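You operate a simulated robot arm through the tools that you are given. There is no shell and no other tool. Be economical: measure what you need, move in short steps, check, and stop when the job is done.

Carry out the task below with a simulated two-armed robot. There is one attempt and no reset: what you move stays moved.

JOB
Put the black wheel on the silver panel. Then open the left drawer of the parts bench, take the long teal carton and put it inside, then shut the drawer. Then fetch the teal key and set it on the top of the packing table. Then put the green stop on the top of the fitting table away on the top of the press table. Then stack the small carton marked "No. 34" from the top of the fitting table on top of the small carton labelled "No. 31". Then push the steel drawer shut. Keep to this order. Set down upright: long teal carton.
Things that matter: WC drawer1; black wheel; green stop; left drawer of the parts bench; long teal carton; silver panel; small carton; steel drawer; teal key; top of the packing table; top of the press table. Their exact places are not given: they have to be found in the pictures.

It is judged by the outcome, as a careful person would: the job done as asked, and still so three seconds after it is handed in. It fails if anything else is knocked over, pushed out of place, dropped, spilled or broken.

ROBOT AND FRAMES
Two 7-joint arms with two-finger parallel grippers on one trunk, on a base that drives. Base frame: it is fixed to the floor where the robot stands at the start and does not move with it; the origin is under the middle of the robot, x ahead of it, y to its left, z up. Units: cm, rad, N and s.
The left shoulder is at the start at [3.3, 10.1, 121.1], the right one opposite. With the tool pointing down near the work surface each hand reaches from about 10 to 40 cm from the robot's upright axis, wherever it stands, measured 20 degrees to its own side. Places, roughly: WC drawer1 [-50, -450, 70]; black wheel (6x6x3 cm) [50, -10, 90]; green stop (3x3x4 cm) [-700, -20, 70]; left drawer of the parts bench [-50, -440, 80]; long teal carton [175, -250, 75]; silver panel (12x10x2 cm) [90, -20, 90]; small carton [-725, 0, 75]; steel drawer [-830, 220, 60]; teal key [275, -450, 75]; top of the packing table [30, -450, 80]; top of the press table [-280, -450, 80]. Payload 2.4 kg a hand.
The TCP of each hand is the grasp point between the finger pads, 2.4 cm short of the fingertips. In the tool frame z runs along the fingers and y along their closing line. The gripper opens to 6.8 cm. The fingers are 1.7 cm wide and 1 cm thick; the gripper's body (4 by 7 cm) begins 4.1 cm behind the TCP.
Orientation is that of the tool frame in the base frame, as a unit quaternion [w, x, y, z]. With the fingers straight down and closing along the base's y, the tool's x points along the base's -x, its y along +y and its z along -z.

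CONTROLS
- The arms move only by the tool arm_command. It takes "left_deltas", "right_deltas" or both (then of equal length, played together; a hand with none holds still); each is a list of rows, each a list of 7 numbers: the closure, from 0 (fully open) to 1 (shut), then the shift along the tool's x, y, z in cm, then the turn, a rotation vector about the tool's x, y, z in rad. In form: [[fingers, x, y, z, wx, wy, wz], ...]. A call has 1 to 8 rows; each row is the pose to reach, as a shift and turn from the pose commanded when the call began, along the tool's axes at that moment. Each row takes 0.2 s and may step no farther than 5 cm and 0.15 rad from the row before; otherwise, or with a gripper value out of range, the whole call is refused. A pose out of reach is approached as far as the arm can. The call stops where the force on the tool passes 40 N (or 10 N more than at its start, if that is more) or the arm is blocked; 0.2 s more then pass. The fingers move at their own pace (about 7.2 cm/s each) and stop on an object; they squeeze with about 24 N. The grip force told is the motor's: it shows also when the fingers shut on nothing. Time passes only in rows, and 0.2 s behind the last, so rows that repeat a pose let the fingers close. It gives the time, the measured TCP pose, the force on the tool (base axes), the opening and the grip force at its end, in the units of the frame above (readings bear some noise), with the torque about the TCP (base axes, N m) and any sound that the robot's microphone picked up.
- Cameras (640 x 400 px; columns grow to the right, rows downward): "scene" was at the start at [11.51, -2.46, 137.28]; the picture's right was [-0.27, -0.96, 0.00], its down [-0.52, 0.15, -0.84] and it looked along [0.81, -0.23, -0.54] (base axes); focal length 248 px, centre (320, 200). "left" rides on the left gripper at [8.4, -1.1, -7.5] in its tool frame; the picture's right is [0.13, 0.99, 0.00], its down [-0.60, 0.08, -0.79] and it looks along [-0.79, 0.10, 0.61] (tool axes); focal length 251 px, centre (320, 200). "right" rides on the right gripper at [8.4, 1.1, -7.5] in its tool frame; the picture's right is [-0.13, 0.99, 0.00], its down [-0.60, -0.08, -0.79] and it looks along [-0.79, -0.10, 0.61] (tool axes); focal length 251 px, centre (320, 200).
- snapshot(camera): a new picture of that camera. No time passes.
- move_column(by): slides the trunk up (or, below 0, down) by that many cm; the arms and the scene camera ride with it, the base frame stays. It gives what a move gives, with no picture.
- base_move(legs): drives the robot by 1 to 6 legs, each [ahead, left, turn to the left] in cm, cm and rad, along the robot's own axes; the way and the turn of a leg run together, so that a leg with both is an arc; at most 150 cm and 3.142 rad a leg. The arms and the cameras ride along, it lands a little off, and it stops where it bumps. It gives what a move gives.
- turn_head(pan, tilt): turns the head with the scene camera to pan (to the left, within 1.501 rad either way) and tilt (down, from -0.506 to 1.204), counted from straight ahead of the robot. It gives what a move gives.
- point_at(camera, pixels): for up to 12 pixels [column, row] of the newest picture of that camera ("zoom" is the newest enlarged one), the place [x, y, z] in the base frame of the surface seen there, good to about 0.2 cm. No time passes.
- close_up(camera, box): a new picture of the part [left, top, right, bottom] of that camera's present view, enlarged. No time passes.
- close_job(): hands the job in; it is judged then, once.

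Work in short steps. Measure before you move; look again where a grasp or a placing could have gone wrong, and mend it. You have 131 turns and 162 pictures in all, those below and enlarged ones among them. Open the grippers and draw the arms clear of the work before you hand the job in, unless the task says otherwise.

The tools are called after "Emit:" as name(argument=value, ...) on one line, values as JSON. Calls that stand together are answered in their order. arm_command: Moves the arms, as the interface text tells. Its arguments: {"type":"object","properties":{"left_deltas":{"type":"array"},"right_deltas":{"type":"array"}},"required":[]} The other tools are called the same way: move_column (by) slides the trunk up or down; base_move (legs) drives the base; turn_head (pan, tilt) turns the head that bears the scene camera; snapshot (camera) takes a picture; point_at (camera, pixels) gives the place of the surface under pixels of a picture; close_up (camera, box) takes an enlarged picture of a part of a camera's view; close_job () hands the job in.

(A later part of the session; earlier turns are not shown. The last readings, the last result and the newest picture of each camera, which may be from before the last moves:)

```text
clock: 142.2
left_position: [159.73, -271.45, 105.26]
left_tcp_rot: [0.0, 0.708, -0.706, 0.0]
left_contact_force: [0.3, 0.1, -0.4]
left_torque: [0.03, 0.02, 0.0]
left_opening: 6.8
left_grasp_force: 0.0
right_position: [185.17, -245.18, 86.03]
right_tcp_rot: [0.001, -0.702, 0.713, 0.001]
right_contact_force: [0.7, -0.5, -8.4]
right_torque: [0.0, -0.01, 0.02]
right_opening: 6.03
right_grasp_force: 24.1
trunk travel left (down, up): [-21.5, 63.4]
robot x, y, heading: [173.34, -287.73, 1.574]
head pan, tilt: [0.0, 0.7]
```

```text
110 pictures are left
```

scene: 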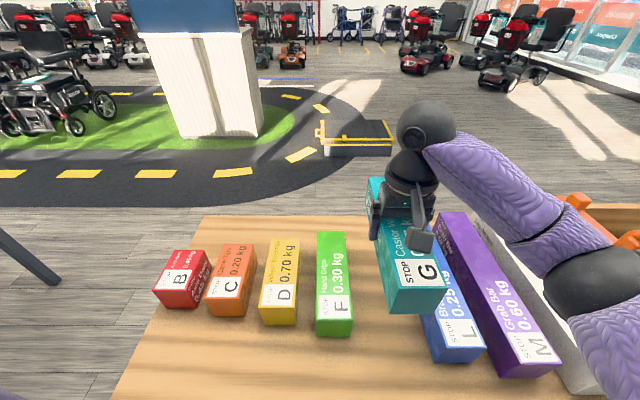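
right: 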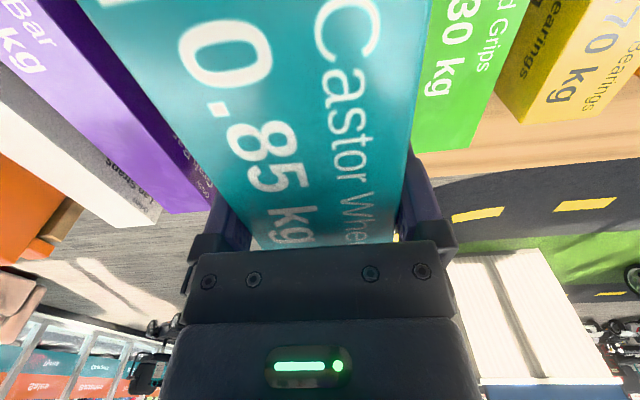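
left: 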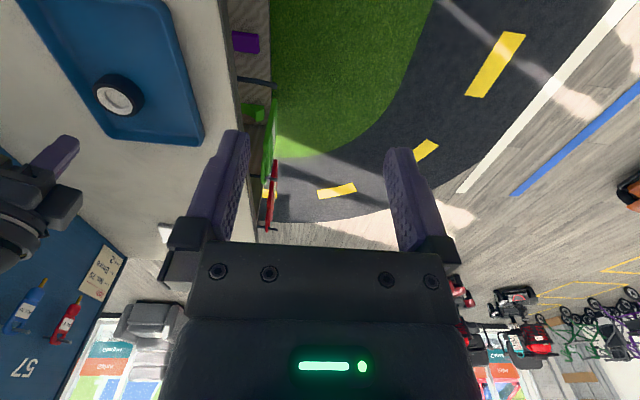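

Carton is held well. I raise and retract it, back out, turn round and go to the drawer.

Emit:
arm_command(right_deltas=[[1, 0, 0, -3, 0, 0, 0], [1, 0, 0, -6, 0, 0, 0], [1, 3, 0, -9, 0, 0, 0], [1, 6, 0, -10, 0, 0, 0], [1, 9, 0, -10, 0, 0, 0], [1, 10, 0, -10, 0, 0, 0]])

Emit:
base_move(legs=[[-62, 0, 0], [0, 0, -1.57], [0, 0, -1.57], [0, -150, 0], [0, -62, 0]])

Emit:
snapshot(camera="scene")

```text
clock: 143.6
left_position: [159.75, -271.39, 105.37]
left_tcp_rot: [0.001, 0.708, -0.706, -0.001]
left_contact_force: [-0.5, 0.6, 0.4]
left_torque: [0.01, 0.0, 0.02]
left_opening: 6.79
left_grasp_force: 0.0
right_position: [185.13, -255.24, 96.12]
right_tcp_rot: [0.001, -0.701, 0.713, 0.002]
right_contact_force: [0.0, -0.5, -8.1]
right_torque: [0.07, -0.02, 0.0]
right_opening: 6.06
right_grasp_force: 24.2
trunk travel left (down, up): [-21.5, 63.4]
robot x, y, heading: [173.1, -287.68, 1.576]
head pan, tilt: [0.0, 0.7]
```

```text
clock: 164.8
left_position: [-25.48, -365.86, 105.37]
left_tcp_rot: [0.001, 0.707, 0.707, 0.0]
left_contact_force: [0.3, 1.2, 0.2]
left_torque: [0.03, -0.02, 0.0]
left_opening: 6.82
left_grasp_force: 0.1
right_position: [-50.94, -382.03, 96.14]
right_tcp_rot: [0.002, 0.714, 0.7, -0.002]
right_contact_force: [1.4, -0.9, -8.2]
right_torque: [-0.04, 0.03, 0.01]
right_opening: 6.02
right_grasp_force: 23.4
trunk travel left (down, up): [-21.5, 63.4]
robot x, y, heading: [-39.12, -349.55, -1.576]
head pan, tilt: [0.0, 0.7]
```

```text
109 pictures are left
```

scene: 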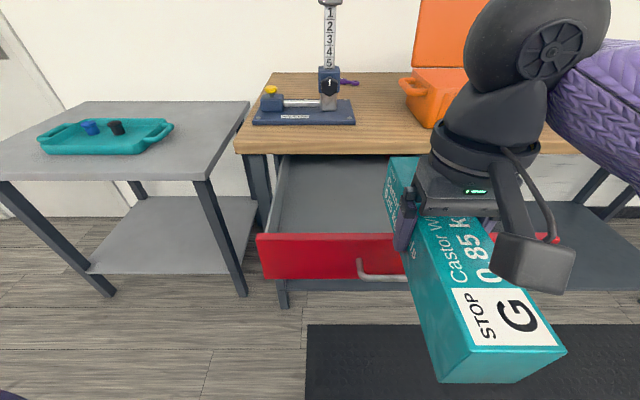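

I turn the carton about 1.2 rad (pod inward) so it fits the opening crosswise, then approach 9 cm.

Emit:
arm_command(right_deltas=[[1, 0, 0, 0, 0, 0, 0.15], [1, 0, 0, 0, 0, 0, 0.3], [1, 0, 0, 0, 0, 0, 0.45], [1, 0, 0, 0, 0, 0, 0.6], [1, 0, 0, 0, 0, 0, 0.75], [1, 0, 0, 0, 0, 0, 0.9], [1, 0, 0, 0, 0, 0, 1.05], [1, 0, 0, 0, 0, 0, 1.2]])

Emit:
base_move(legs=[[9, 0, 0]])

Emit:
snapshot(camera="scene")

```text
clock: 166.6
left_position: [-25.41, -366.03, 105.3]
left_tcp_rot: [0.0, 0.707, 0.707, 0.001]
left_contact_force: [0.0, -0.1, -0.2]
left_torque: [0.0, 0.0, 0.02]
left_opening: 6.81
left_grasp_force: 0.1
right_position: [-50.96, -381.98, 96.18]
right_tcp_rot: [0.003, 0.985, 0.173, 0.0]
right_contact_force: [1.0, -0.4, -8.3]
right_torque: [-0.06, 0.02, 0.02]
right_opening: 6.01
right_grasp_force: 23.7
trunk travel left (down, up): [-21.5, 63.4]
robot x, y, heading: [-38.85, -349.66, -1.571]
head pan, tilt: [0.0, 0.7]
```

```text
clock: 167.7
left_position: [-25.51, -374.61, 105.33]
left_tcp_rot: [0.0, 0.708, 0.706, 0.001]
left_contact_force: [0.2, 0.5, -0.3]
left_torque: [-0.02, 0.0, 0.01]
left_opening: 6.8
left_grasp_force: 0.0
right_position: [-50.92, -390.78, 96.13]
right_tcp_rot: [0.003, 0.985, 0.174, 0.001]
right_contact_force: [0.4, 0.5, -8.6]
right_torque: [-0.01, 0.0, -0.01]
right_opening: 6.0
right_grasp_force: 24.4
trunk travel left (down, up): [-21.5, 63.4]
robot x, y, heading: [-38.85, -358.39, -1.577]
head pan, tilt: [0.0, 0.7]
```

```text
108 pictures are left
```

scene: 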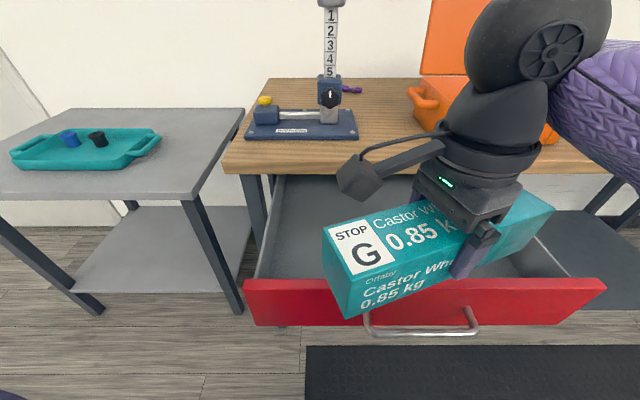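

I move over the opening to (−52.5,−402.5) and descend most of the way, then check.

Emit:
arm_command(right_deltas=[[1, -1.8, 3.5, 0, 0, 0, 0], [1, -3.6, 7, 0, 0, 0, 0], [1, -5.49, 10.45, 0, 0, 0, 0], [1, -5.49, 10.45, 3.5, 0, 0, 0], [1, -5.49, 10.45, 7, 0, 0, 0], [1, -5.49, 10.45, 10, 0, 0, 0]])

Emit:
snapshot(camera="scene")

Emit:
snapshot(camera="left")

```text
clock: 169.1
left_position: [-25.47, -374.59, 105.22]
left_tcp_rot: [0.001, 0.708, 0.707, 0.001]
left_contact_force: [-0.5, 0.7, -0.5]
left_torque: [-0.06, 0.04, -0.02]
left_opening: 6.78
left_grasp_force: 0.0
right_position: [-52.86, -402.61, 85.96]
right_tcp_rot: [0.003, 0.985, 0.173, 0.0]
right_contact_force: [-0.5, 0.2, -8.8]
right_torque: [-0.01, 0.04, -0.02]
right_opening: 5.98
right_grasp_force: 24.8
trunk travel left (down, up): [-21.5, 63.4]
robot x, y, heading: [-38.8, -358.38, -1.577]
head pan, tilt: [0.0, 0.7]
```

```text
107 pictures are left
```

scene: 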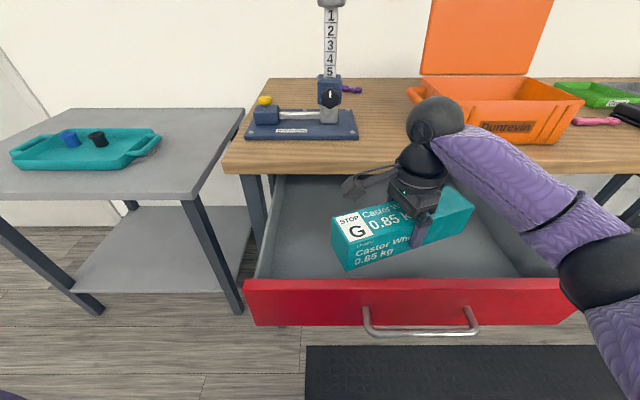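

```text
106 pictures are left
```

left: 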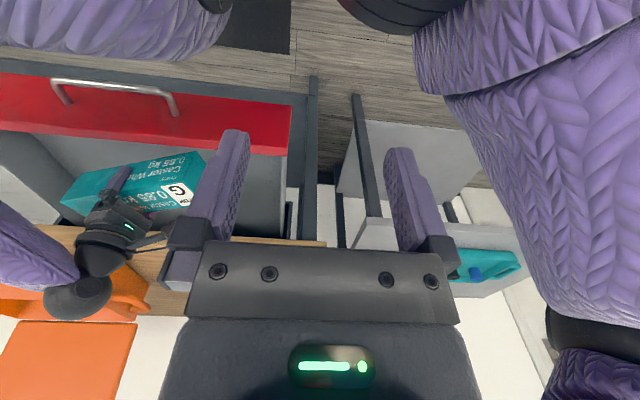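

Carton is inside the opening. I lower the last 8 cm, release and rise.

Emit:
arm_command(right_deltas=[[1, 0, 0, 3, 0, 0, 0], [1, 0, 0, 6, 0, 0, 0], [1, 0, 0, 7.5, 0, 0, 0], [1, 0, 0, 8.1, 0, 0, 0], [1, 0, 0, 8.1, 0, 0, 0], [0.5, 0, 0, 8.1, 0, 0, 0], [0, 0, 0, 8.1, 0, 0, 0], [0, 0, 0, 8.1, 0, 0, 0]])

Emit:
snapshot(camera="scene")

```text
clock: 170.8
left_position: [-25.53, -374.62, 105.32]
left_tcp_rot: [0.0, 0.708, 0.706, -0.001]
left_contact_force: [0.1, -0.5, -0.7]
left_torque: [-0.02, -0.01, -0.02]
left_opening: 6.81
left_grasp_force: 0.0
right_position: [-52.51, -402.41, 78.07]
right_tcp_rot: [0.002, 0.985, 0.174, 0.001]
right_contact_force: [0.4, 0.8, 0.5]
right_torque: [0.02, -0.01, 0.0]
right_opening: 6.83
right_grasp_force: 0.1
trunk travel left (down, up): [-21.5, 63.4]
robot x, y, heading: [-38.63, -358.4, -1.575]
head pan, tilt: [0.0, 0.7]
```

```text
105 pictures are left
```

scene: 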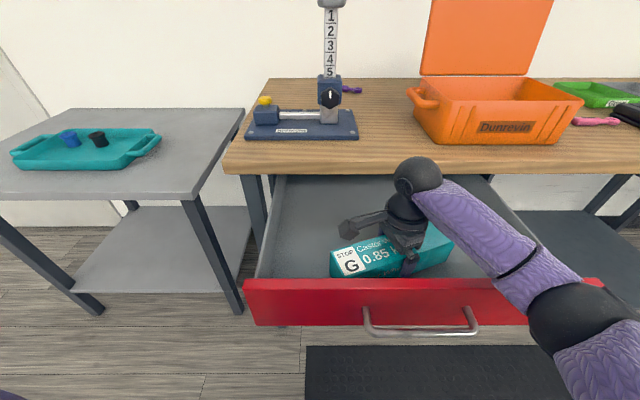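

Released flat on the drawer floor. I lift straight out, turn the hand back and pull it in.

Emit:
arm_command(right_deltas=[[0, 0, 0, -4, 0, 0, 0], [0, 0, 0, -8, 0, 0, 0], [0, 0, 0, -12, 0, 0, 0], [0, 0, 0, -16, 0, 0, 0], [0, 1.5, -3, -18, 0, 0, -0.15], [0, 3, -6, -18, 0, 0, -0.3], [0, 4.5, -9, -18, 0, 0, -0.45], [0, 6, -12, -18, 0, 0, -0.6]])

Emit:
base_move(legs=[[-8, 0, 0]])

Emit:
snapshot(camera="scene")

```text
clock: 172.7
left_position: [-25.51, -374.47, 105.31]
left_tcp_rot: [0.001, 0.708, 0.706, 0.001]
left_contact_force: [0.4, -0.4, 0.4]
left_torque: [0.04, 0.02, -0.01]
left_opening: 6.8
left_grasp_force: 0.0
right_position: [-50.82, -389.13, 96.11]
right_tcp_rot: [0.002, 0.889, 0.458, 0.001]
right_contact_force: [0.8, 0.6, -1.6]
right_torque: [0.0, -0.04, 0.01]
right_opening: 6.77
right_grasp_force: 0.1
trunk travel left (down, up): [-21.5, 63.4]
robot x, y, heading: [-38.63, -358.49, -1.576]
head pan, tilt: [0.0, 0.7]
```

```text
clock: 173.7
left_position: [-25.56, -366.59, 105.34]
left_tcp_rot: [0.0, 0.708, 0.707, 0.0]
left_contact_force: [-0.7, 0.3, -0.3]
left_torque: [0.0, 0.01, 0.01]
left_opening: 6.8
left_grasp_force: 0.0
right_position: [-50.65, -381.16, 96.0]
right_tcp_rot: [0.002, 0.889, 0.458, -0.001]
right_contact_force: [-0.3, -0.4, 0.4]
right_torque: [-0.02, -0.02, 0.0]
right_opening: 6.82
right_grasp_force: 0.0
trunk travel left (down, up): [-21.5, 63.4]
robot x, y, heading: [-38.64, -350.29, -1.571]
head pan, tilt: [0.0, 0.7]
```

```text
104 pictures are left
```

scene: 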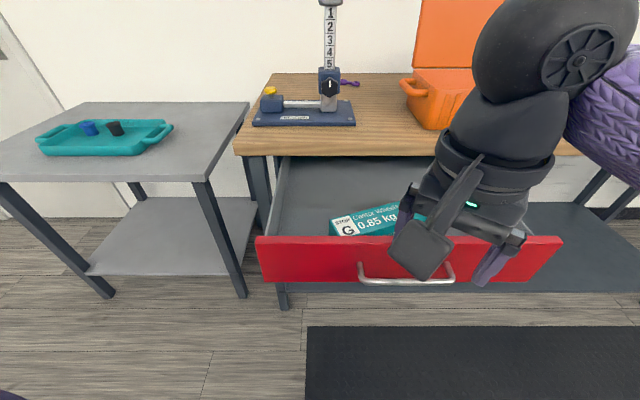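

The carton sits in the drawer. To shut it I will push the drawer front beside the handle with closed, forward-tilted fingers; first straighten the hand and shift right 11 cm.

Emit:
arm_command(right_deltas=[[1, 0, 0, 0, 0, 0, -0.12], [1, 0, 0, 0, 0, 0, -0.24], [1, 0, 0, 0, 0, 0, -0.36], [1, 0, 0, 0, 0, 0, -0.48], [1, 0, 0, 0, 0, 0, -0.62]])

Emit:
base_move(legs=[[-4, -11, 0]])

Emit:
arm_command(right_deltas=[[1, -1, 0, 2, 0, -0.1, 0], [1, -2, 0, 4, 0, -0.2, 0], [1, -3, 0, 7, 0, -0.3, 0], [1, -4, 0, 10, 0, -0.4, 0], [1, -5, 0, 13, 0, -0.5, 0], [1, -6, 0, 16, 0, -0.6, 0], [1, -6, 0, 17.5, 0, -0.6, 0]])

Emit:
snapshot(camera="right")

Emit:
snapshot(camera="scene")

```text
clock: 174.9
left_position: [-25.46, -366.69, 105.42]
left_tcp_rot: [0.001, 0.707, 0.707, 0.0]
left_contact_force: [0.4, -0.4, 0.3]
left_torque: [0.0, 0.01, -0.01]
left_opening: 6.79
left_grasp_force: 0.1
right_position: [-50.75, -381.31, 96.05]
right_tcp_rot: [0.002, 0.706, 0.708, -0.001]
right_contact_force: [0.1, 0.2, -0.6]
right_torque: [-0.01, -0.03, -0.04]
right_opening: 0.01
right_grasp_force: 23.9
trunk travel left (down, up): [-21.5, 63.4]
robot x, y, heading: [-38.9, -350.18, -1.568]
head pan, tilt: [0.0, 0.7]
```

```text
clock: 176.1
left_position: [-36.0, -362.58, 105.24]
left_tcp_rot: [0.001, 0.708, 0.707, 0.0]
left_contact_force: [-0.2, 0.8, 0.5]
left_torque: [0.0, -0.02, -0.03]
left_opening: 6.8
left_grasp_force: 0.1
right_position: [-61.38, -377.29, 96.09]
right_tcp_rot: [0.003, 0.707, 0.707, 0.0]
right_contact_force: [-0.1, 0.1, -0.4]
right_torque: [0.02, -0.03, 0.0]
right_opening: 0.0
right_grasp_force: 23.2
trunk travel left (down, up): [-21.5, 63.4]
robot x, y, heading: [-49.25, -346.27, -1.573]
head pan, tilt: [0.0, 0.7]
```

```text
clock: 177.7
left_position: [-36.01, -362.66, 105.34]
left_tcp_rot: [-0.001, 0.707, 0.707, 0.001]
left_contact_force: [0.8, 0.2, 0.0]
left_torque: [0.01, 0.01, 0.01]
left_opening: 6.77
left_grasp_force: 0.1
right_position: [-61.4, -383.29, 78.64]
right_tcp_rot: [0.211, 0.675, 0.675, -0.211]
right_contact_force: [0.5, -0.4, 0.2]
right_torque: [0.0, 0.0, -0.02]
right_opening: 0.0
right_grasp_force: 23.6
trunk travel left (down, up): [-21.5, 63.4]
robot x, y, heading: [-49.48, -346.58, -1.575]
head pan, tilt: [0.0, 0.7]
```

```text
103 pictures are left
```

right: 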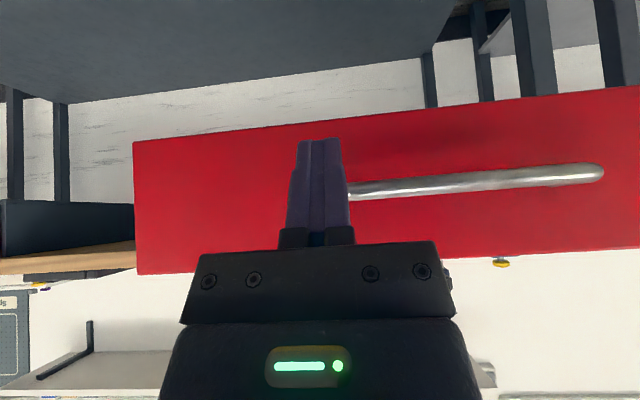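

```text
102 pictures are left
```

scene: 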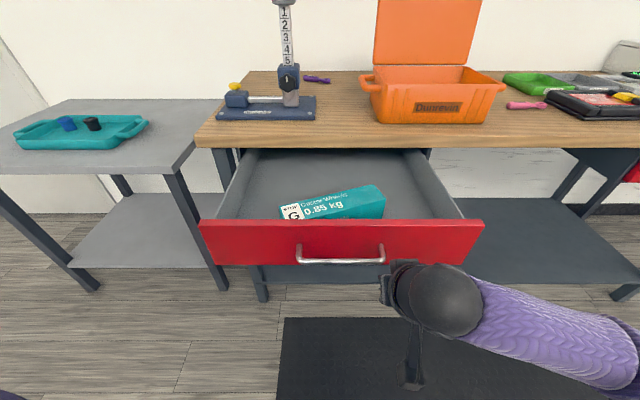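

The carton is visible inside. I shift 4 cm right to clear the bar end, then push ahead.

Emit:
base_move(legs=[[0, -4, 0], [20, 0, 0]])

Emit:
base_move(legs=[[13.5, 0, 0]])

Emit:
snapshot(camera="scene")

Emit:
snapshot(camera="right")

```text
clock: 179.8
left_position: [-40.02, -382.73, 105.35]
left_tcp_rot: [0.0, 0.706, 0.708, 0.0]
left_contact_force: [-0.5, 0.4, 0.0]
left_torque: [0.0, 0.04, 0.0]
left_opening: 6.81
left_grasp_force: 0.1
right_position: [-65.21, -403.46, 78.56]
right_tcp_rot: [0.211, 0.675, 0.675, -0.211]
right_contact_force: [-0.2, 0.0, 1.2]
right_torque: [-0.02, 0.01, 0.0]
right_opening: 0.0
right_grasp_force: 23.3
trunk travel left (down, up): [-21.5, 63.4]
robot x, y, heading: [-53.14, -366.39, -1.572]
head pan, tilt: [0.0, 0.7]
```

```text
clock: 181.1
left_position: [-39.91, -396.29, 105.24]
left_tcp_rot: [0.0, 0.706, 0.708, 0.0]
left_contact_force: [0.2, -0.3, 0.5]
left_torque: [0.02, 0.01, 0.0]
left_opening: 6.83
left_grasp_force: 0.0
right_position: [-65.23, -417.08, 78.55]
right_tcp_rot: [0.212, 0.674, 0.676, -0.209]
right_contact_force: [0.8, -0.9, 0.9]
right_torque: [0.04, 0.02, 0.0]
right_opening: 0.01
right_grasp_force: 23.3
trunk travel left (down, up): [-21.5, 63.4]
robot x, y, heading: [-53.49, -380.21, -1.572]
head pan, tilt: [0.0, 0.7]
```

```text
101 pictures are left
```

scene: 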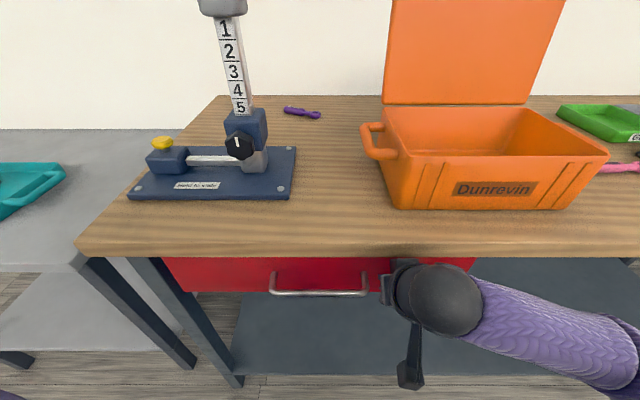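

```text
100 pictures are left
```

right: 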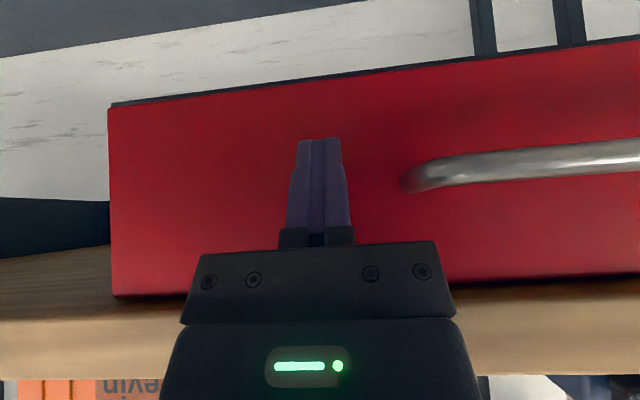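

Almost shut. I push 2.5 cm more until it stops, then measure the front.

Emit:
base_move(legs=[[2, 0, 0]])

Emit:
snapshot(camera="right")

Emit:
point_at(camera="right", pixels=[[240, 200], [200, 230], [400, 220], [300, 330]])

```text
clock: 181.9
left_position: [-40.18, -397.08, 105.29]
left_tcp_rot: [0.0, 0.707, 0.707, 0.0]
left_contact_force: [-0.3, 0.0, -0.8]
left_torque: [0.0, 0.0, 0.01]
left_opening: 6.8
left_grasp_force: 0.1
right_position: [-65.2, -417.33, 78.4]
right_tcp_rot: [0.205, 0.676, 0.678, -0.205]
right_contact_force: [0.2, 6.2, 0.4]
right_torque: [-0.06, -0.02, -0.02]
right_opening: 0.01
right_grasp_force: 23.2
trunk travel left (down, up): [-21.5, 63.4]
robot x, y, heading: [-53.34, -380.83, -1.571]
head pan, tilt: [0.0, 0.7]
stopped in leg 1: the force on the tool passed its limit at 63 N (the readings are from after the stop); the commanded pose is now the measured one
```

```text
99 pictures are left
```

right: 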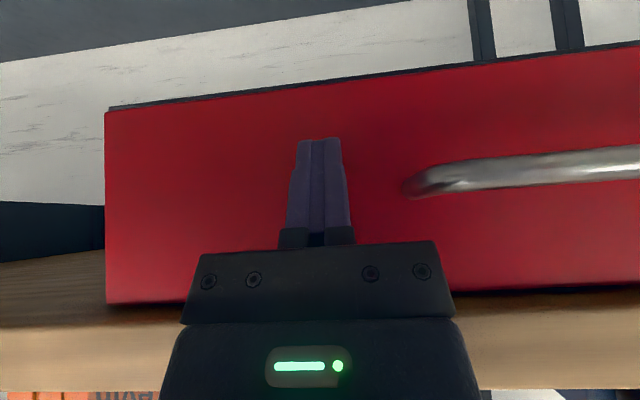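

```text
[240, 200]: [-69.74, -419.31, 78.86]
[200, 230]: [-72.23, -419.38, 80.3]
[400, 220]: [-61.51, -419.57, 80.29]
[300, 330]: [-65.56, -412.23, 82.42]
```

Drawer is shut (front y −419.4, as at the start). I back off, untilt the hand and drive east toward the key bench.

Emit:
base_move(legs=[[-33, 0, 0]])

Emit:
arm_command(right_deltas=[[0.5, 1, 0, -4, 0, 0.12, 0], [0, 2, 0, -8, 0, 0.24, 0], [0, 3, 0, -12, 0, 0.36, 0], [0, 4, 0, -16, 0, 0.48, 0], [0, 5, 0, -20, 0, 0.6, 0]])

Emit:
base_move(legs=[[0, 150, 0], [0, 150, 0], [0, 15, 0]])

Emit:
snapshot(camera="scene")

```text
clock: 184.1
left_position: [-40.08, -364.59, 105.18]
left_tcp_rot: [0.0, 0.703, 0.711, 0.0]
left_contact_force: [0.4, 0.0, 1.0]
left_torque: [0.02, 0.0, -0.01]
left_opening: 6.79
left_grasp_force: 0.0
right_position: [-65.04, -384.9, 78.25]
right_tcp_rot: [0.206, 0.672, 0.682, -0.203]
right_contact_force: [-0.4, 0.9, 1.1]
right_torque: [-0.02, -0.01, 0.01]
right_opening: 0.0
right_grasp_force: 24.4
trunk travel left (down, up): [-21.5, 63.4]
robot x, y, heading: [-53.43, -348.28, -1.559]
head pan, tilt: [0.0, 0.7]
```

```text
clock: 185.2
left_position: [-39.98, -364.36, 105.32]
left_tcp_rot: [-0.001, 0.703, 0.711, 0.0]
left_contact_force: [0.8, -0.3, -0.6]
left_torque: [-0.04, 0.01, 0.04]
left_opening: 6.79
left_grasp_force: 0.1
right_position: [-64.62, -370.57, 92.87]
right_tcp_rot: [-0.004, 0.702, 0.712, 0.005]
right_contact_force: [0.0, 0.2, 0.0]
right_torque: [0.0, 0.0, 0.02]
right_opening: 6.78
right_grasp_force: 0.1
right hand out of reach, approached as far as the arm can: row 3, 4, 5
trunk travel left (down, up): [-21.5, 63.4]
robot x, y, heading: [-53.63, -348.36, -1.563]
head pan, tilt: [0.0, 0.7]
```

```text
clock: 200.4
left_position: [267.35, -365.91, 105.35]
left_tcp_rot: [0.0, 0.715, 0.699, 0.0]
left_contact_force: [0.5, -0.2, 0.7]
left_torque: [-0.02, -0.02, -0.01]
left_opening: 6.8
left_grasp_force: 0.0
right_position: [242.47, -371.28, 92.7]
right_tcp_rot: [-0.004, 0.713, 0.701, 0.005]
right_contact_force: [0.5, 0.9, -0.5]
right_torque: [0.01, 0.01, 0.01]
right_opening: 6.82
right_grasp_force: 0.1
trunk travel left (down, up): [-21.5, 63.4]
robot x, y, heading: [254.43, -349.11, -1.595]
head pan, tilt: [0.0, 0.7]
```

```text
98 pictures are left
```

scene: 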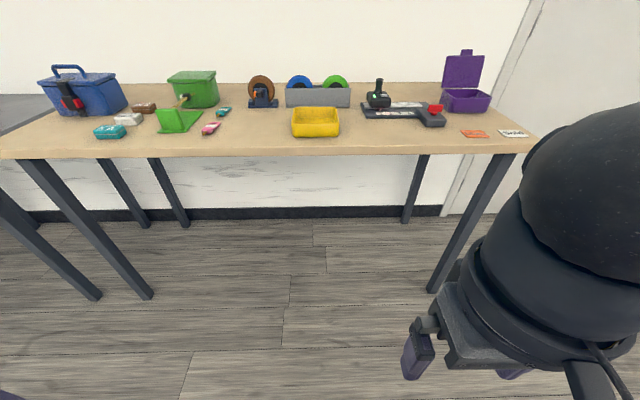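

Candidates: small teal item (222,111) and teal block (110,131). I zoom.

Emit:
close_up(camera="scene", box=[30, 60, 270, 160])

Emit:
point_at(camera="scene", pixels=[[222, 111], [211, 128], [110, 131], [128, 119], [144, 107], [200, 150], [215, 116], [229, 107], [180, 125]])

```text
2.67 times, centred on (150, 110) of scene
```

zoom: 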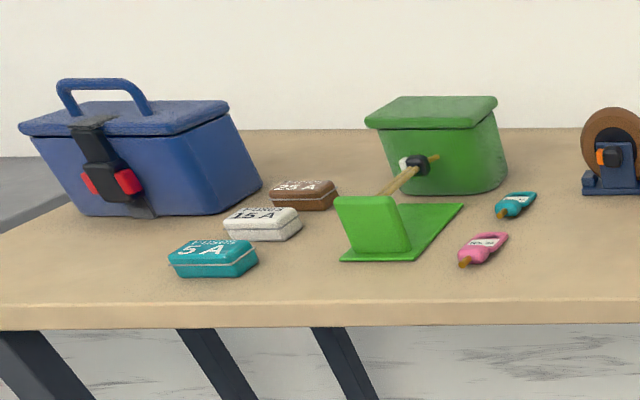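

```text
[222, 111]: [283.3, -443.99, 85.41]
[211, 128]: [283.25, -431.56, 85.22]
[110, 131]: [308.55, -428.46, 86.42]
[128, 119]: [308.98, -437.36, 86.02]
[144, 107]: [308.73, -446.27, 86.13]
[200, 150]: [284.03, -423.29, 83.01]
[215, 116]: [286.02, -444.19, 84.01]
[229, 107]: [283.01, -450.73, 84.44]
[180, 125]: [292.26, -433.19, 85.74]
```

The teal key is at zoom (515,205). I measure its outline and orientation.

Emit:
close_up(camera="scene", box=[190, 90, 250, 140])

Emit:
base_move(legs=[[0, 16, 0.024], [30, 0, 0]])

Emit:
turn_head(pan=0.2, tilt=0.75)

Emit:
snapshot(camera="scene")

```text
8.00 times, centred on (220, 115) of scene
```

zoom: 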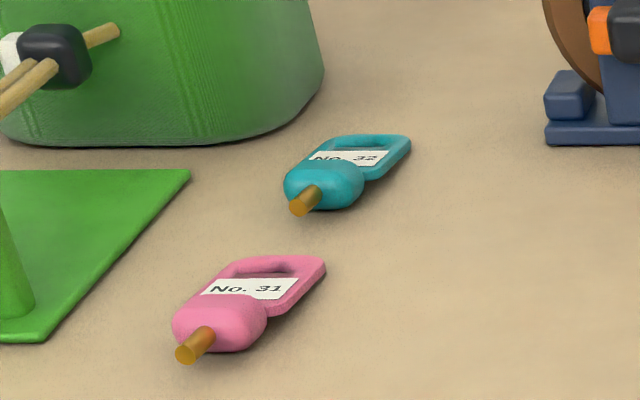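

```text
clock: 203.4
left_position: [283.66, -395.45, 105.33]
left_tcp_rot: [0.0, 0.705, 0.709, 0.0]
left_contact_force: [-0.3, 0.3, -0.3]
left_torque: [-0.04, 0.0, 0.01]
left_opening: 6.78
left_grasp_force: 0.0
right_position: [259.01, -401.53, 92.71]
right_tcp_rot: [-0.005, 0.704, 0.71, 0.005]
right_contact_force: [0.0, -0.5, 0.7]
right_torque: [0.04, -0.02, -0.05]
right_opening: 6.83
right_grasp_force: 0.0
trunk travel left (down, up): [-21.5, 63.4]
robot x, y, heading: [270.5, -379.27, -1.567]
head pan, tilt: [0.0, 0.7]
```

```text
clock: 204.1
left_position: [283.65, -395.5, 105.38]
left_tcp_rot: [0.0, 0.706, 0.709, 0.0]
left_contact_force: [0.2, -0.1, 0.3]
left_torque: [0.0, 0.01, 0.0]
left_opening: 6.77
left_grasp_force: 0.2
right_position: [259.1, -401.51, 92.68]
right_tcp_rot: [-0.005, 0.704, 0.71, 0.005]
right_contact_force: [-0.7, 0.1, 1.1]
right_torque: [-0.02, -0.02, 0.0]
right_opening: 6.79
right_grasp_force: 0.1
trunk travel left (down, up): [-21.5, 63.4]
robot x, y, heading: [270.17, -378.95, -1.569]
head pan, tilt: [0.201, 0.75]
```

```text
95 pictures are left
```

scene: 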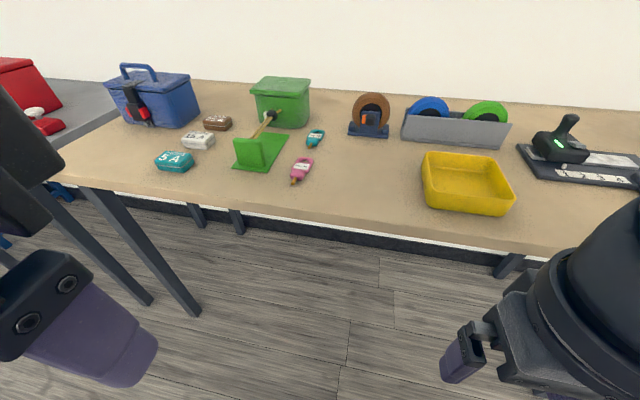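

I raise the trunk 10 cm for this higher bench, drive closer, and look again.

Emit:
move_column(by=10)

Emit:
base_move(legs=[[20, 0, 0]])

Emit:
close_up(camera="scene", box=[220, 120, 380, 240])

```text
clock: 205.5
left_position: [283.71, -395.46, 115.38]
left_tcp_rot: [0.0, 0.705, 0.71, 0.0]
left_contact_force: [-0.4, 0.1, -1.0]
left_torque: [-0.02, 0.01, 0.02]
left_opening: 6.79
left_grasp_force: 0.0
right_position: [259.06, -401.47, 102.75]
right_tcp_rot: [-0.005, 0.704, 0.71, 0.005]
right_contact_force: [-0.1, -0.2, -0.8]
right_torque: [-0.01, 0.0, -0.02]
right_opening: 6.82
right_grasp_force: 0.1
trunk travel left (down, up): [-31.5, 53.4]
robot x, y, heading: [270.47, -379.36, -1.565]
head pan, tilt: [0.201, 0.75]
```

```text
clock: 207.1
left_position: [283.79, -415.85, 115.17]
left_tcp_rot: [0.0, 0.706, 0.709, 0.0]
left_contact_force: [-0.3, -0.8, -0.1]
left_torque: [-0.01, -0.03, -0.02]
left_opening: 6.81
left_grasp_force: 0.0
right_position: [258.97, -421.83, 102.7]
right_tcp_rot: [-0.005, 0.705, 0.709, 0.005]
right_contact_force: [-0.5, -0.5, 0.4]
right_torque: [0.01, 0.03, -0.01]
right_opening: 6.79
right_grasp_force: 0.0
trunk travel left (down, up): [-31.5, 53.4]
robot x, y, heading: [270.33, -399.55, -1.574]
head pan, tilt: [0.201, 0.75]
```

```text
3.33 times, centred on (300, 180) of scene
```

zoom: 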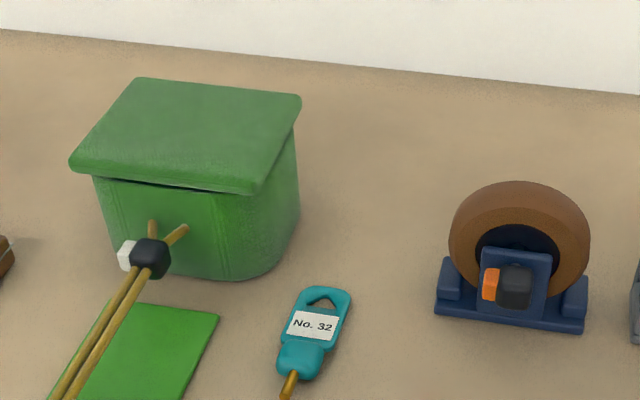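

I measure the key: ring end (328,292), body (300,365), blade tip (288,393), sides.

Emit:
point_at(camera="zoom", pixels=[[328, 293], [313, 325], [300, 362], [289, 390], [287, 335], [340, 330], [282, 360], [324, 366], [360, 340], [213, 330], [265, 265], [440, 300]])

```text
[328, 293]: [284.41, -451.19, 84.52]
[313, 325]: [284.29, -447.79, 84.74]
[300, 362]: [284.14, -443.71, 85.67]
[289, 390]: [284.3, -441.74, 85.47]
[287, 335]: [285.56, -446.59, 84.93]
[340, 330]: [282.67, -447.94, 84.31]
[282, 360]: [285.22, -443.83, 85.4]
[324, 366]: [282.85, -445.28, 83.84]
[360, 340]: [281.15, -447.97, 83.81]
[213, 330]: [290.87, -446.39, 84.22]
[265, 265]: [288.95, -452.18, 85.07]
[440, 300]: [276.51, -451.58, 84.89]
```

Key lies along y at x≈284.2, body at y≈−445. I extend the left hand above it with fingers partly closed, to z≈95, and check.

Emit:
arm_command(left_deltas=[[0.3, -4.2, 0.1, 2, 0, 0, 0], [0.3, -8.4, 0.2, 4, 0, 0, 0], [0.3, -12.6, 0.2, 6, 0, 0, 0], [0.3, -16.8, 0.3, 8, 0, 0, 0], [0.3, -21, 0.4, 10, 0, 0, 0], [0.3, -25, 0.4, 12.5, 0, 0, 0], [0.3, -28, 0.4, 15.5, 0, 0, 0], [0.3, -29.3, 0.4, 19, 0, 0, 0]])

Emit:
snapshot(camera="left")

Emit:
snapshot(camera="scene")

```text
clock: 208.9
left_position: [284.22, -445.34, 96.39]
left_tcp_rot: [0.001, 0.707, 0.708, 0.001]
left_contact_force: [0.2, -0.2, 0.5]
left_torque: [0.02, -0.01, 0.01]
left_opening: 4.74
left_grasp_force: 0.1
right_position: [259.12, -421.72, 102.76]
right_tcp_rot: [-0.005, 0.705, 0.709, 0.005]
right_contact_force: [0.5, 0.4, -0.4]
right_torque: [0.02, -0.02, -0.01]
right_opening: 6.81
right_grasp_force: 0.0
trunk travel left (down, up): [-31.5, 53.4]
robot x, y, heading: [270.23, -399.56, -1.565]
head pan, tilt: [0.201, 0.75]
```

```text
93 pictures are left
```

left: 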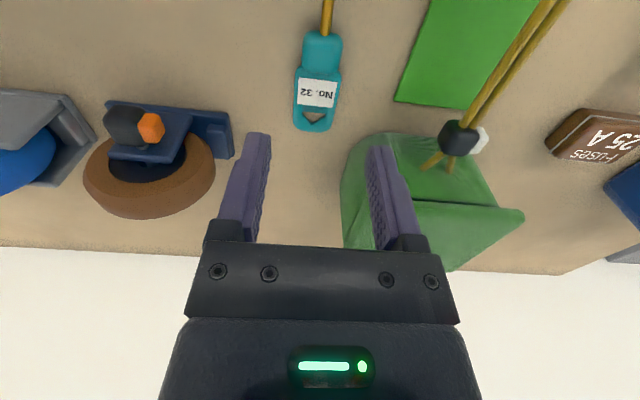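

```text
92 pictures are left
```

scene: 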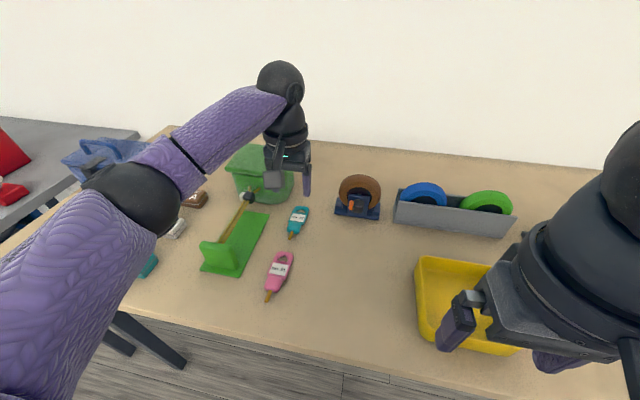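

I measure the key and the green box nearby in the hand camera.

Emit:
point_at(camera="left", pixels=[[322, 45], [304, 45], [340, 45], [318, 92], [299, 92], [338, 92], [312, 125], [328, 5], [345, 180], [400, 145], [400, 100], [440, 205]])

```text
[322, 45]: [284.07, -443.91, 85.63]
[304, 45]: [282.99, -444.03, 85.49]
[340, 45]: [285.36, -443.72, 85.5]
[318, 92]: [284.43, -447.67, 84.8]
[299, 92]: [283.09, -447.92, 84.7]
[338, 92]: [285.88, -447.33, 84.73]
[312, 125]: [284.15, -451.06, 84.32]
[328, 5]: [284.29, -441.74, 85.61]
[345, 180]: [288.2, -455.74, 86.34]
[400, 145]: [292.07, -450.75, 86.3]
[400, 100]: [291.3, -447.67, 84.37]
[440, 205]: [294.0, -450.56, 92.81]
```

Clear. I shift 0.8 cm, descend to z≈86.5, grip and lift.

Emit:
arm_command(left_deltas=[[0.3, 0.8, 0, 3, 0, 0, 0], [0.3, 0.8, 0, 6, 0, 0, 0], [0.3, 0.8, 0, 8.5, 0, 0, 0], [0.3, 0.8, 0, 9.8, 0, 0, 0], [1, 0.8, 0, 9.8, 0, 0, 0], [1, 0.8, 0, 9.8, 0, 0, 0], [1, 0.8, 0, 9.8, 0, 0, 0]])

Emit:
arm_command(left_deltas=[[1, 0, 0, -3, 0, 0, 0], [1, 0, 0, -7, 0, 0, 0], [1, 0, 0, -11, 0, 0, 0], [1, 0, 0, -15, 0, 0, 0], [1, 4, 0, -17, 0, 0, 0], [1, 8, 0, -18, 0, 0, 0], [1, 12, 0, -18, 0, 0, 0], [1, 16, 0, -18, 0, 0, 0]])

Emit:
snapshot(camera="left")

Emit:
snapshot(camera="scene")

```text
clock: 210.5
left_position: [284.23, -444.61, 86.5]
left_tcp_rot: [0.0, 0.706, 0.708, 0.0]
left_contact_force: [0.3, -0.3, -0.6]
left_torque: [0.0, 0.01, 0.01]
left_opening: 2.67
left_grasp_force: 24.6
right_position: [259.04, -421.88, 102.78]
right_tcp_rot: [-0.006, 0.704, 0.71, 0.005]
right_contact_force: [-0.7, 1.1, 0.1]
right_torque: [-0.01, 0.0, 0.01]
right_opening: 6.8
right_grasp_force: 0.0
trunk travel left (down, up): [-31.5, 53.4]
robot x, y, heading: [270.7, -399.67, -1.567]
head pan, tilt: [0.201, 0.75]
```

```text
clock: 212.3
left_position: [284.51, -428.2, 104.6]
left_tcp_rot: [0.001, 0.705, 0.709, 0.0]
left_contact_force: [0.6, 1.0, -0.3]
left_torque: [-0.02, -0.01, -0.01]
left_opening: 2.66
left_grasp_force: 24.0
right_position: [259.07, -421.85, 102.81]
right_tcp_rot: [-0.005, 0.705, 0.709, 0.005]
right_contact_force: [0.0, 0.1, 0.1]
right_torque: [-0.02, -0.01, 0.0]
right_opening: 6.8
right_grasp_force: 0.1
trunk travel left (down, up): [-31.5, 53.4]
robot x, y, heading: [270.32, -399.83, -1.568]
head pan, tilt: [0.201, 0.75]
```

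```text
91 pictures are left
```

left: 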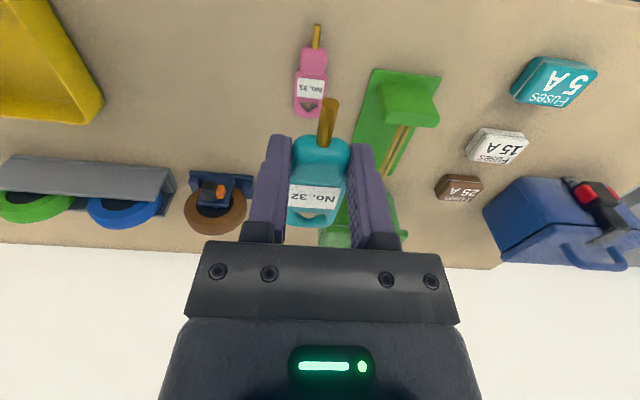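

```text
90 pictures are left
```

scene: 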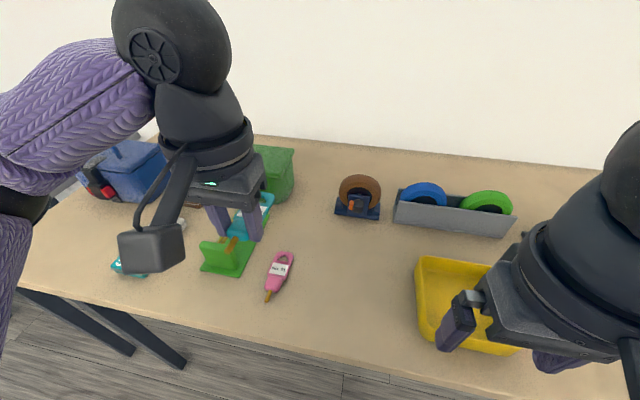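

Key held. I back out and drive to the packing table (steel table at x≈0–50).

Emit:
base_move(legs=[[-50, 0, 0], [0, -150, 0], [0, -120, 0]])

Emit:
turn_head(pan=0.1, tilt=0.7)

Emit:
snapshot(camera="scene")

```text
clock: 227.6
left_position: [23.27, -380.29, 104.69]
left_tcp_rot: [0.0, 0.702, 0.712, 0.0]
left_contact_force: [0.1, -0.2, -0.1]
left_torque: [0.0, 0.03, -0.01]
left_opening: 2.7
left_grasp_force: 23.6
right_position: [-2.25, -374.01, 102.78]
right_tcp_rot: [-0.005, 0.701, 0.713, 0.004]
right_contact_force: [-0.6, 0.4, -0.1]
right_torque: [0.0, 0.01, 0.02]
right_opening: 6.82
right_grasp_force: 0.1
trunk travel left (down, up): [-31.5, 53.4]
robot x, y, heading: [8.64, -351.74, -1.559]
head pan, tilt: [0.201, 0.75]
```

```text
clock: 228.2
left_position: [23.21, -380.21, 104.55]
left_tcp_rot: [0.0, 0.702, 0.712, 0.0]
left_contact_force: [0.6, 0.3, -0.6]
left_torque: [-0.02, -0.04, 0.0]
left_opening: 2.67
left_grasp_force: 23.9
right_position: [-2.22, -373.9, 102.71]
right_tcp_rot: [-0.005, 0.701, 0.713, 0.005]
right_contact_force: [-1.0, -0.3, 0.5]
right_torque: [-0.01, -0.01, 0.03]
right_opening: 6.8
right_grasp_force: 0.0
trunk travel left (down, up): [-31.5, 53.4]
robot x, y, heading: [8.92, -351.7, -1.561]
head pan, tilt: [0.099, 0.7]
```

```text
89 pictures are left
```

scene: 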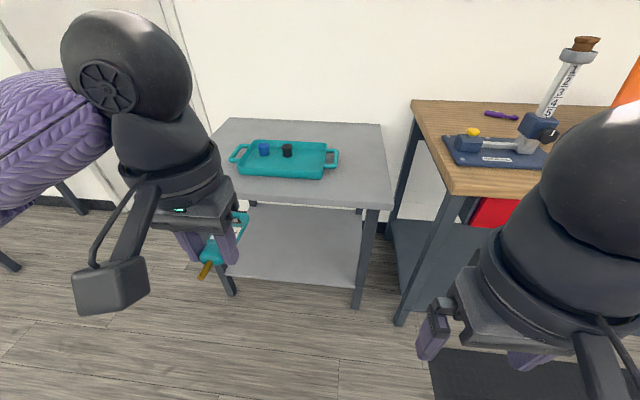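

I measure the tray and table edges.

Emit:
point_at(camera="scene", pixels=[[338, 155], [323, 178], [238, 170], [230, 155], [370, 202], [378, 130], [355, 165], [355, 190], [300, 192], [250, 182], [392, 195], [280, 198]])

```text
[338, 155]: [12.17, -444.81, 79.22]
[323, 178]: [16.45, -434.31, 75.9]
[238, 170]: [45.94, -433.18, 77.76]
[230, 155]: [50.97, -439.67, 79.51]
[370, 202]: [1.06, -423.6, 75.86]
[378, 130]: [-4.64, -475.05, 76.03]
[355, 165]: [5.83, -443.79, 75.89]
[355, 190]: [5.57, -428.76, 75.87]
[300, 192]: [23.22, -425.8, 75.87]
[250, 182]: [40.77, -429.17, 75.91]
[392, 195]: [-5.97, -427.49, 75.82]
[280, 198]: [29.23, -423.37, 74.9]
```

Free spot at x≈4, y≈−438 right of the tray. I pull the right hand up and back, then approach.

Emit:
arm_command(right_deltas=[[0, 2, 0, -4, 0, 0, 0], [0, 4, 0, -8, 0, 0, 0], [0, 6, 0, -12, 0, 0, 0]])

Emit:
base_move(legs=[[0, -8, -0.01], [42, 0, 0]])

Emit:
snapshot(camera="scene")

```text
clock: 229.0
left_position: [23.23, -380.12, 104.61]
left_tcp_rot: [0.0, 0.702, 0.712, 0.0]
left_contact_force: [0.0, -0.6, -0.3]
left_torque: [0.0, 0.01, -0.01]
left_opening: 2.65
left_grasp_force: 23.7
right_position: [-2.31, -367.79, 114.81]
right_tcp_rot: [-0.005, 0.701, 0.713, 0.005]
right_contact_force: [1.4, -0.1, -0.1]
right_torque: [0.0, -0.02, -0.01]
right_opening: 6.81
right_grasp_force: 0.0
trunk travel left (down, up): [-31.5, 53.4]
robot x, y, heading: [8.75, -351.72, -1.554]
head pan, tilt: [0.099, 0.7]
```

```text
clock: 232.3
left_position: [15.51, -422.24, 104.62]
left_tcp_rot: [0.0, 0.704, 0.71, 0.0]
left_contact_force: [0.3, 0.2, 0.0]
left_torque: [0.06, -0.01, 0.02]
left_opening: 2.64
left_grasp_force: 23.7
right_position: [-10.01, -409.92, 114.73]
right_tcp_rot: [-0.005, 0.703, 0.712, 0.005]
right_contact_force: [-1.0, -0.8, -0.4]
right_torque: [0.02, 0.01, -0.03]
right_opening: 6.8
right_grasp_force: 0.0
trunk travel left (down, up): [-31.5, 53.4]
robot x, y, heading: [1.72, -394.01, -1.561]
head pan, tilt: [0.099, 0.7]
```

```text
88 pictures are left
```

scene: 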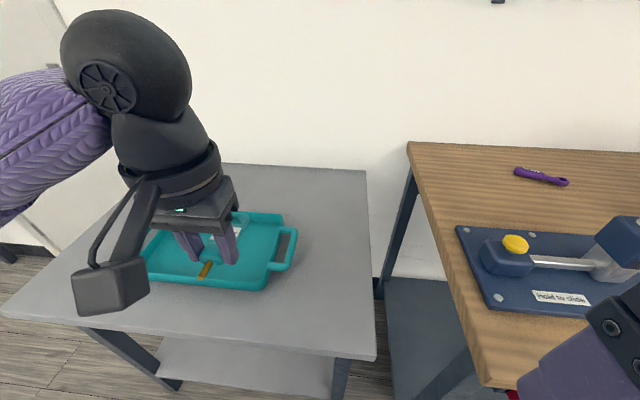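

I bring the key over (4,−437) and down to z≈86, then check.

Emit:
arm_command(left_deltas=[[1, -2.5, -2, 1, 0, 0, 0], [1, -5, -4, 2, 0, 0, 0], [1, -7.5, -6, 3, 0, 0, 0], [1, -10, -8, 5, 0, 0, 0], [1, -12.5, -9.8, 8, 0, 0, 0], [1, -15, -11.4, 11, 0, 0, 0], [1, -15, -11.4, 15, 0, 0, 0], [1, -15, -11.4, 18, 0, 0, 0]])

Emit:
snapshot(camera="left")

Emit:
snapshot(camera="scene")

```text
clock: 234.1
left_position: [4.2, -437.56, 86.55]
left_tcp_rot: [0.0, 0.704, 0.71, 0.0]
left_contact_force: [0.5, -0.3, -0.2]
left_torque: [0.01, 0.0, 0.0]
left_opening: 2.66
left_grasp_force: 23.5
right_position: [-10.07, -409.84, 114.81]
right_tcp_rot: [-0.004, 0.703, 0.711, 0.005]
right_contact_force: [-0.2, 0.4, -0.5]
right_torque: [0.01, 0.01, 0.0]
right_opening: 6.79
right_grasp_force: 0.0
trunk travel left (down, up): [-31.5, 53.4]
robot x, y, heading: [1.23, -393.75, -1.563]
head pan, tilt: [0.099, 0.7]
```

```text
87 pictures are left
```

left: 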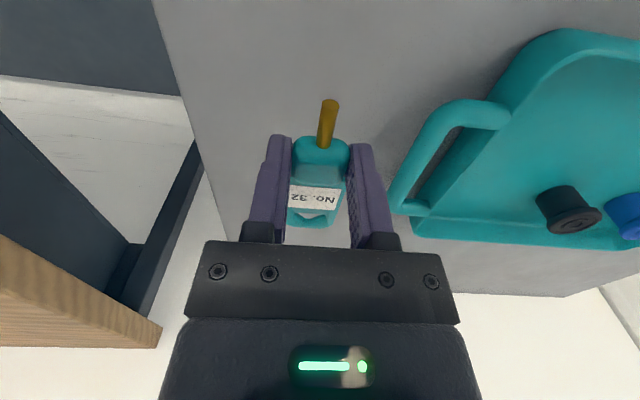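

```text
86 pictures are left
```

scene: 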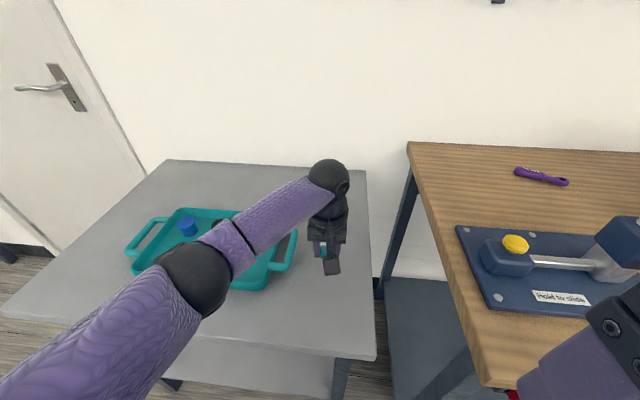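

Enough room; I shift 1 cm away from the tray handle, lower to z≈78.7, and open only partly.

Emit:
arm_command(left_deltas=[[1, 0, -1, 3, 0, 0, 0], [1, 0, -1, 6, 0, 0, 0], [1, 0, -1, 7.8, 0, 0, 0], [1, 0, -1, 7.8, 0, 0, 0], [0.35, 0, -1, 7.8, 0, 0, 0], [0.35, 0, -1, 7.8, 0, 0, 0], [0.35, 0, -1, 5, 0, 0, 0], [0.35, 0, -1, 1, 0, 0, 0]])

Emit:
snapshot(camera="left")

```text
clock: 235.9
left_position: [3.13, -437.3, 85.62]
left_tcp_rot: [0.0, 0.704, 0.71, 0.0]
left_contact_force: [0.1, 0.0, -0.3]
left_torque: [-0.04, -0.02, 0.04]
left_opening: 4.41
left_grasp_force: 0.1
right_position: [-10.09, -409.8, 114.77]
right_tcp_rot: [-0.005, 0.703, 0.711, 0.004]
right_contact_force: [0.5, -1.0, 0.2]
right_torque: [0.02, -0.01, 0.01]
right_opening: 6.78
right_grasp_force: 0.0
trunk travel left (down, up): [-31.5, 53.4]
robot x, y, heading: [1.35, -394.08, -1.567]
head pan, tilt: [0.099, 0.7]
```

```text
85 pictures are left
```

left: 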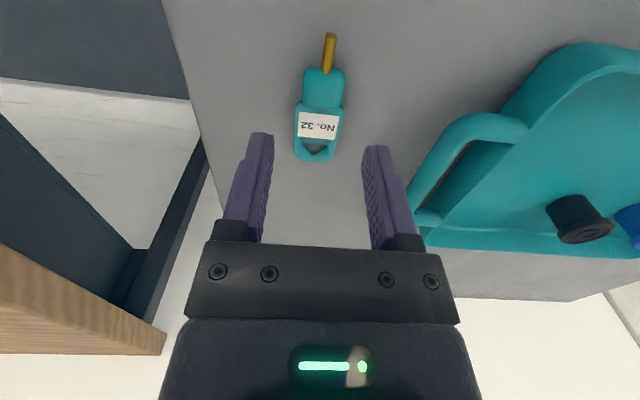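

Key is on the packing table. I retract the left hand up and back, back out, and turn west to look down the aisle.

Emit:
arm_command(left_deltas=[[0.3, 0, 0, -4, 0, 0, 0], [0, 0, 0, -8, 0, 0, 0], [0, 3, 1.5, -12, 0, 0, 0], [0, 6, 3, -16, 0, 0, 0], [0, 10, 5, -18, 0, 0, 0], [0, 14, 7, -20, 0, 0, 0], [0, 18, 9, -22, 0, 0, 0], [0, 21, 11, -24, 0, 0, 0]])

Emit:
base_move(legs=[[-46, 0, 0], [0, 0, -1.57]])

Emit:
turn_head(pan=0, tilt=0.3)

Emit:
snapshot(camera="scene")

```text
refused: row 3 steps farther than a row can; nothing moved
```

```text
clock: 242.5
left_position: [-42.74, -349.07, 85.56]
left_tcp_rot: [0.0, 1.0, 0.005, 0.0]
left_contact_force: [0.1, 0.3, 0.2]
left_torque: [-0.02, 0.02, -0.03]
left_opening: 4.41
left_grasp_force: 0.1
right_position: [-15.13, -335.68, 114.78]
right_tcp_rot: [0.0, 1.0, 0.007, 0.006]
right_contact_force: [0.7, -1.0, -0.2]
right_torque: [-0.02, 0.01, 0.01]
right_opening: 6.82
right_grasp_force: 0.0
trunk travel left (down, up): [-31.5, 53.4]
robot x, y, heading: [0.68, -347.53, -3.135]
head pan, tilt: [0.099, 0.7]
```

```text
clock: 243.3
left_position: [-42.68, -348.94, 85.61]
left_tcp_rot: [0.0, 1.0, 0.005, 0.0]
left_contact_force: [-0.3, 0.3, -1.0]
left_torque: [0.02, 0.0, 0.0]
left_opening: 4.41
left_grasp_force: 0.0
right_position: [-15.2, -335.7, 114.76]
right_tcp_rot: [0.0, 1.0, 0.007, 0.007]
right_contact_force: [-0.1, -0.2, 0.9]
right_torque: [-0.01, -0.02, 0.03]
right_opening: 6.81
right_grasp_force: 0.1
trunk travel left (down, up): [-31.5, 53.4]
robot x, y, heading: [1.03, -347.04, -3.133]
head pan, tilt: [0.0, 0.3]
```

```text
84 pictures are left
```

scene: 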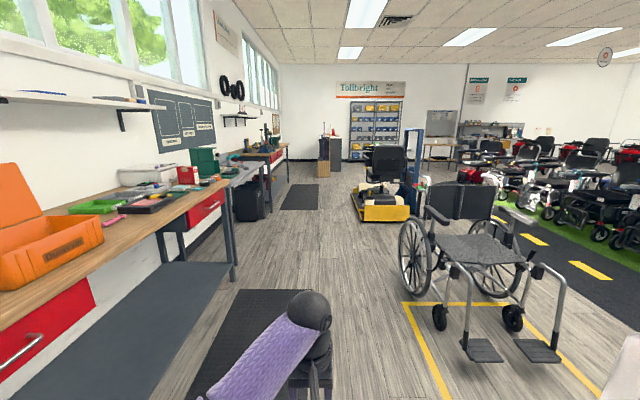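

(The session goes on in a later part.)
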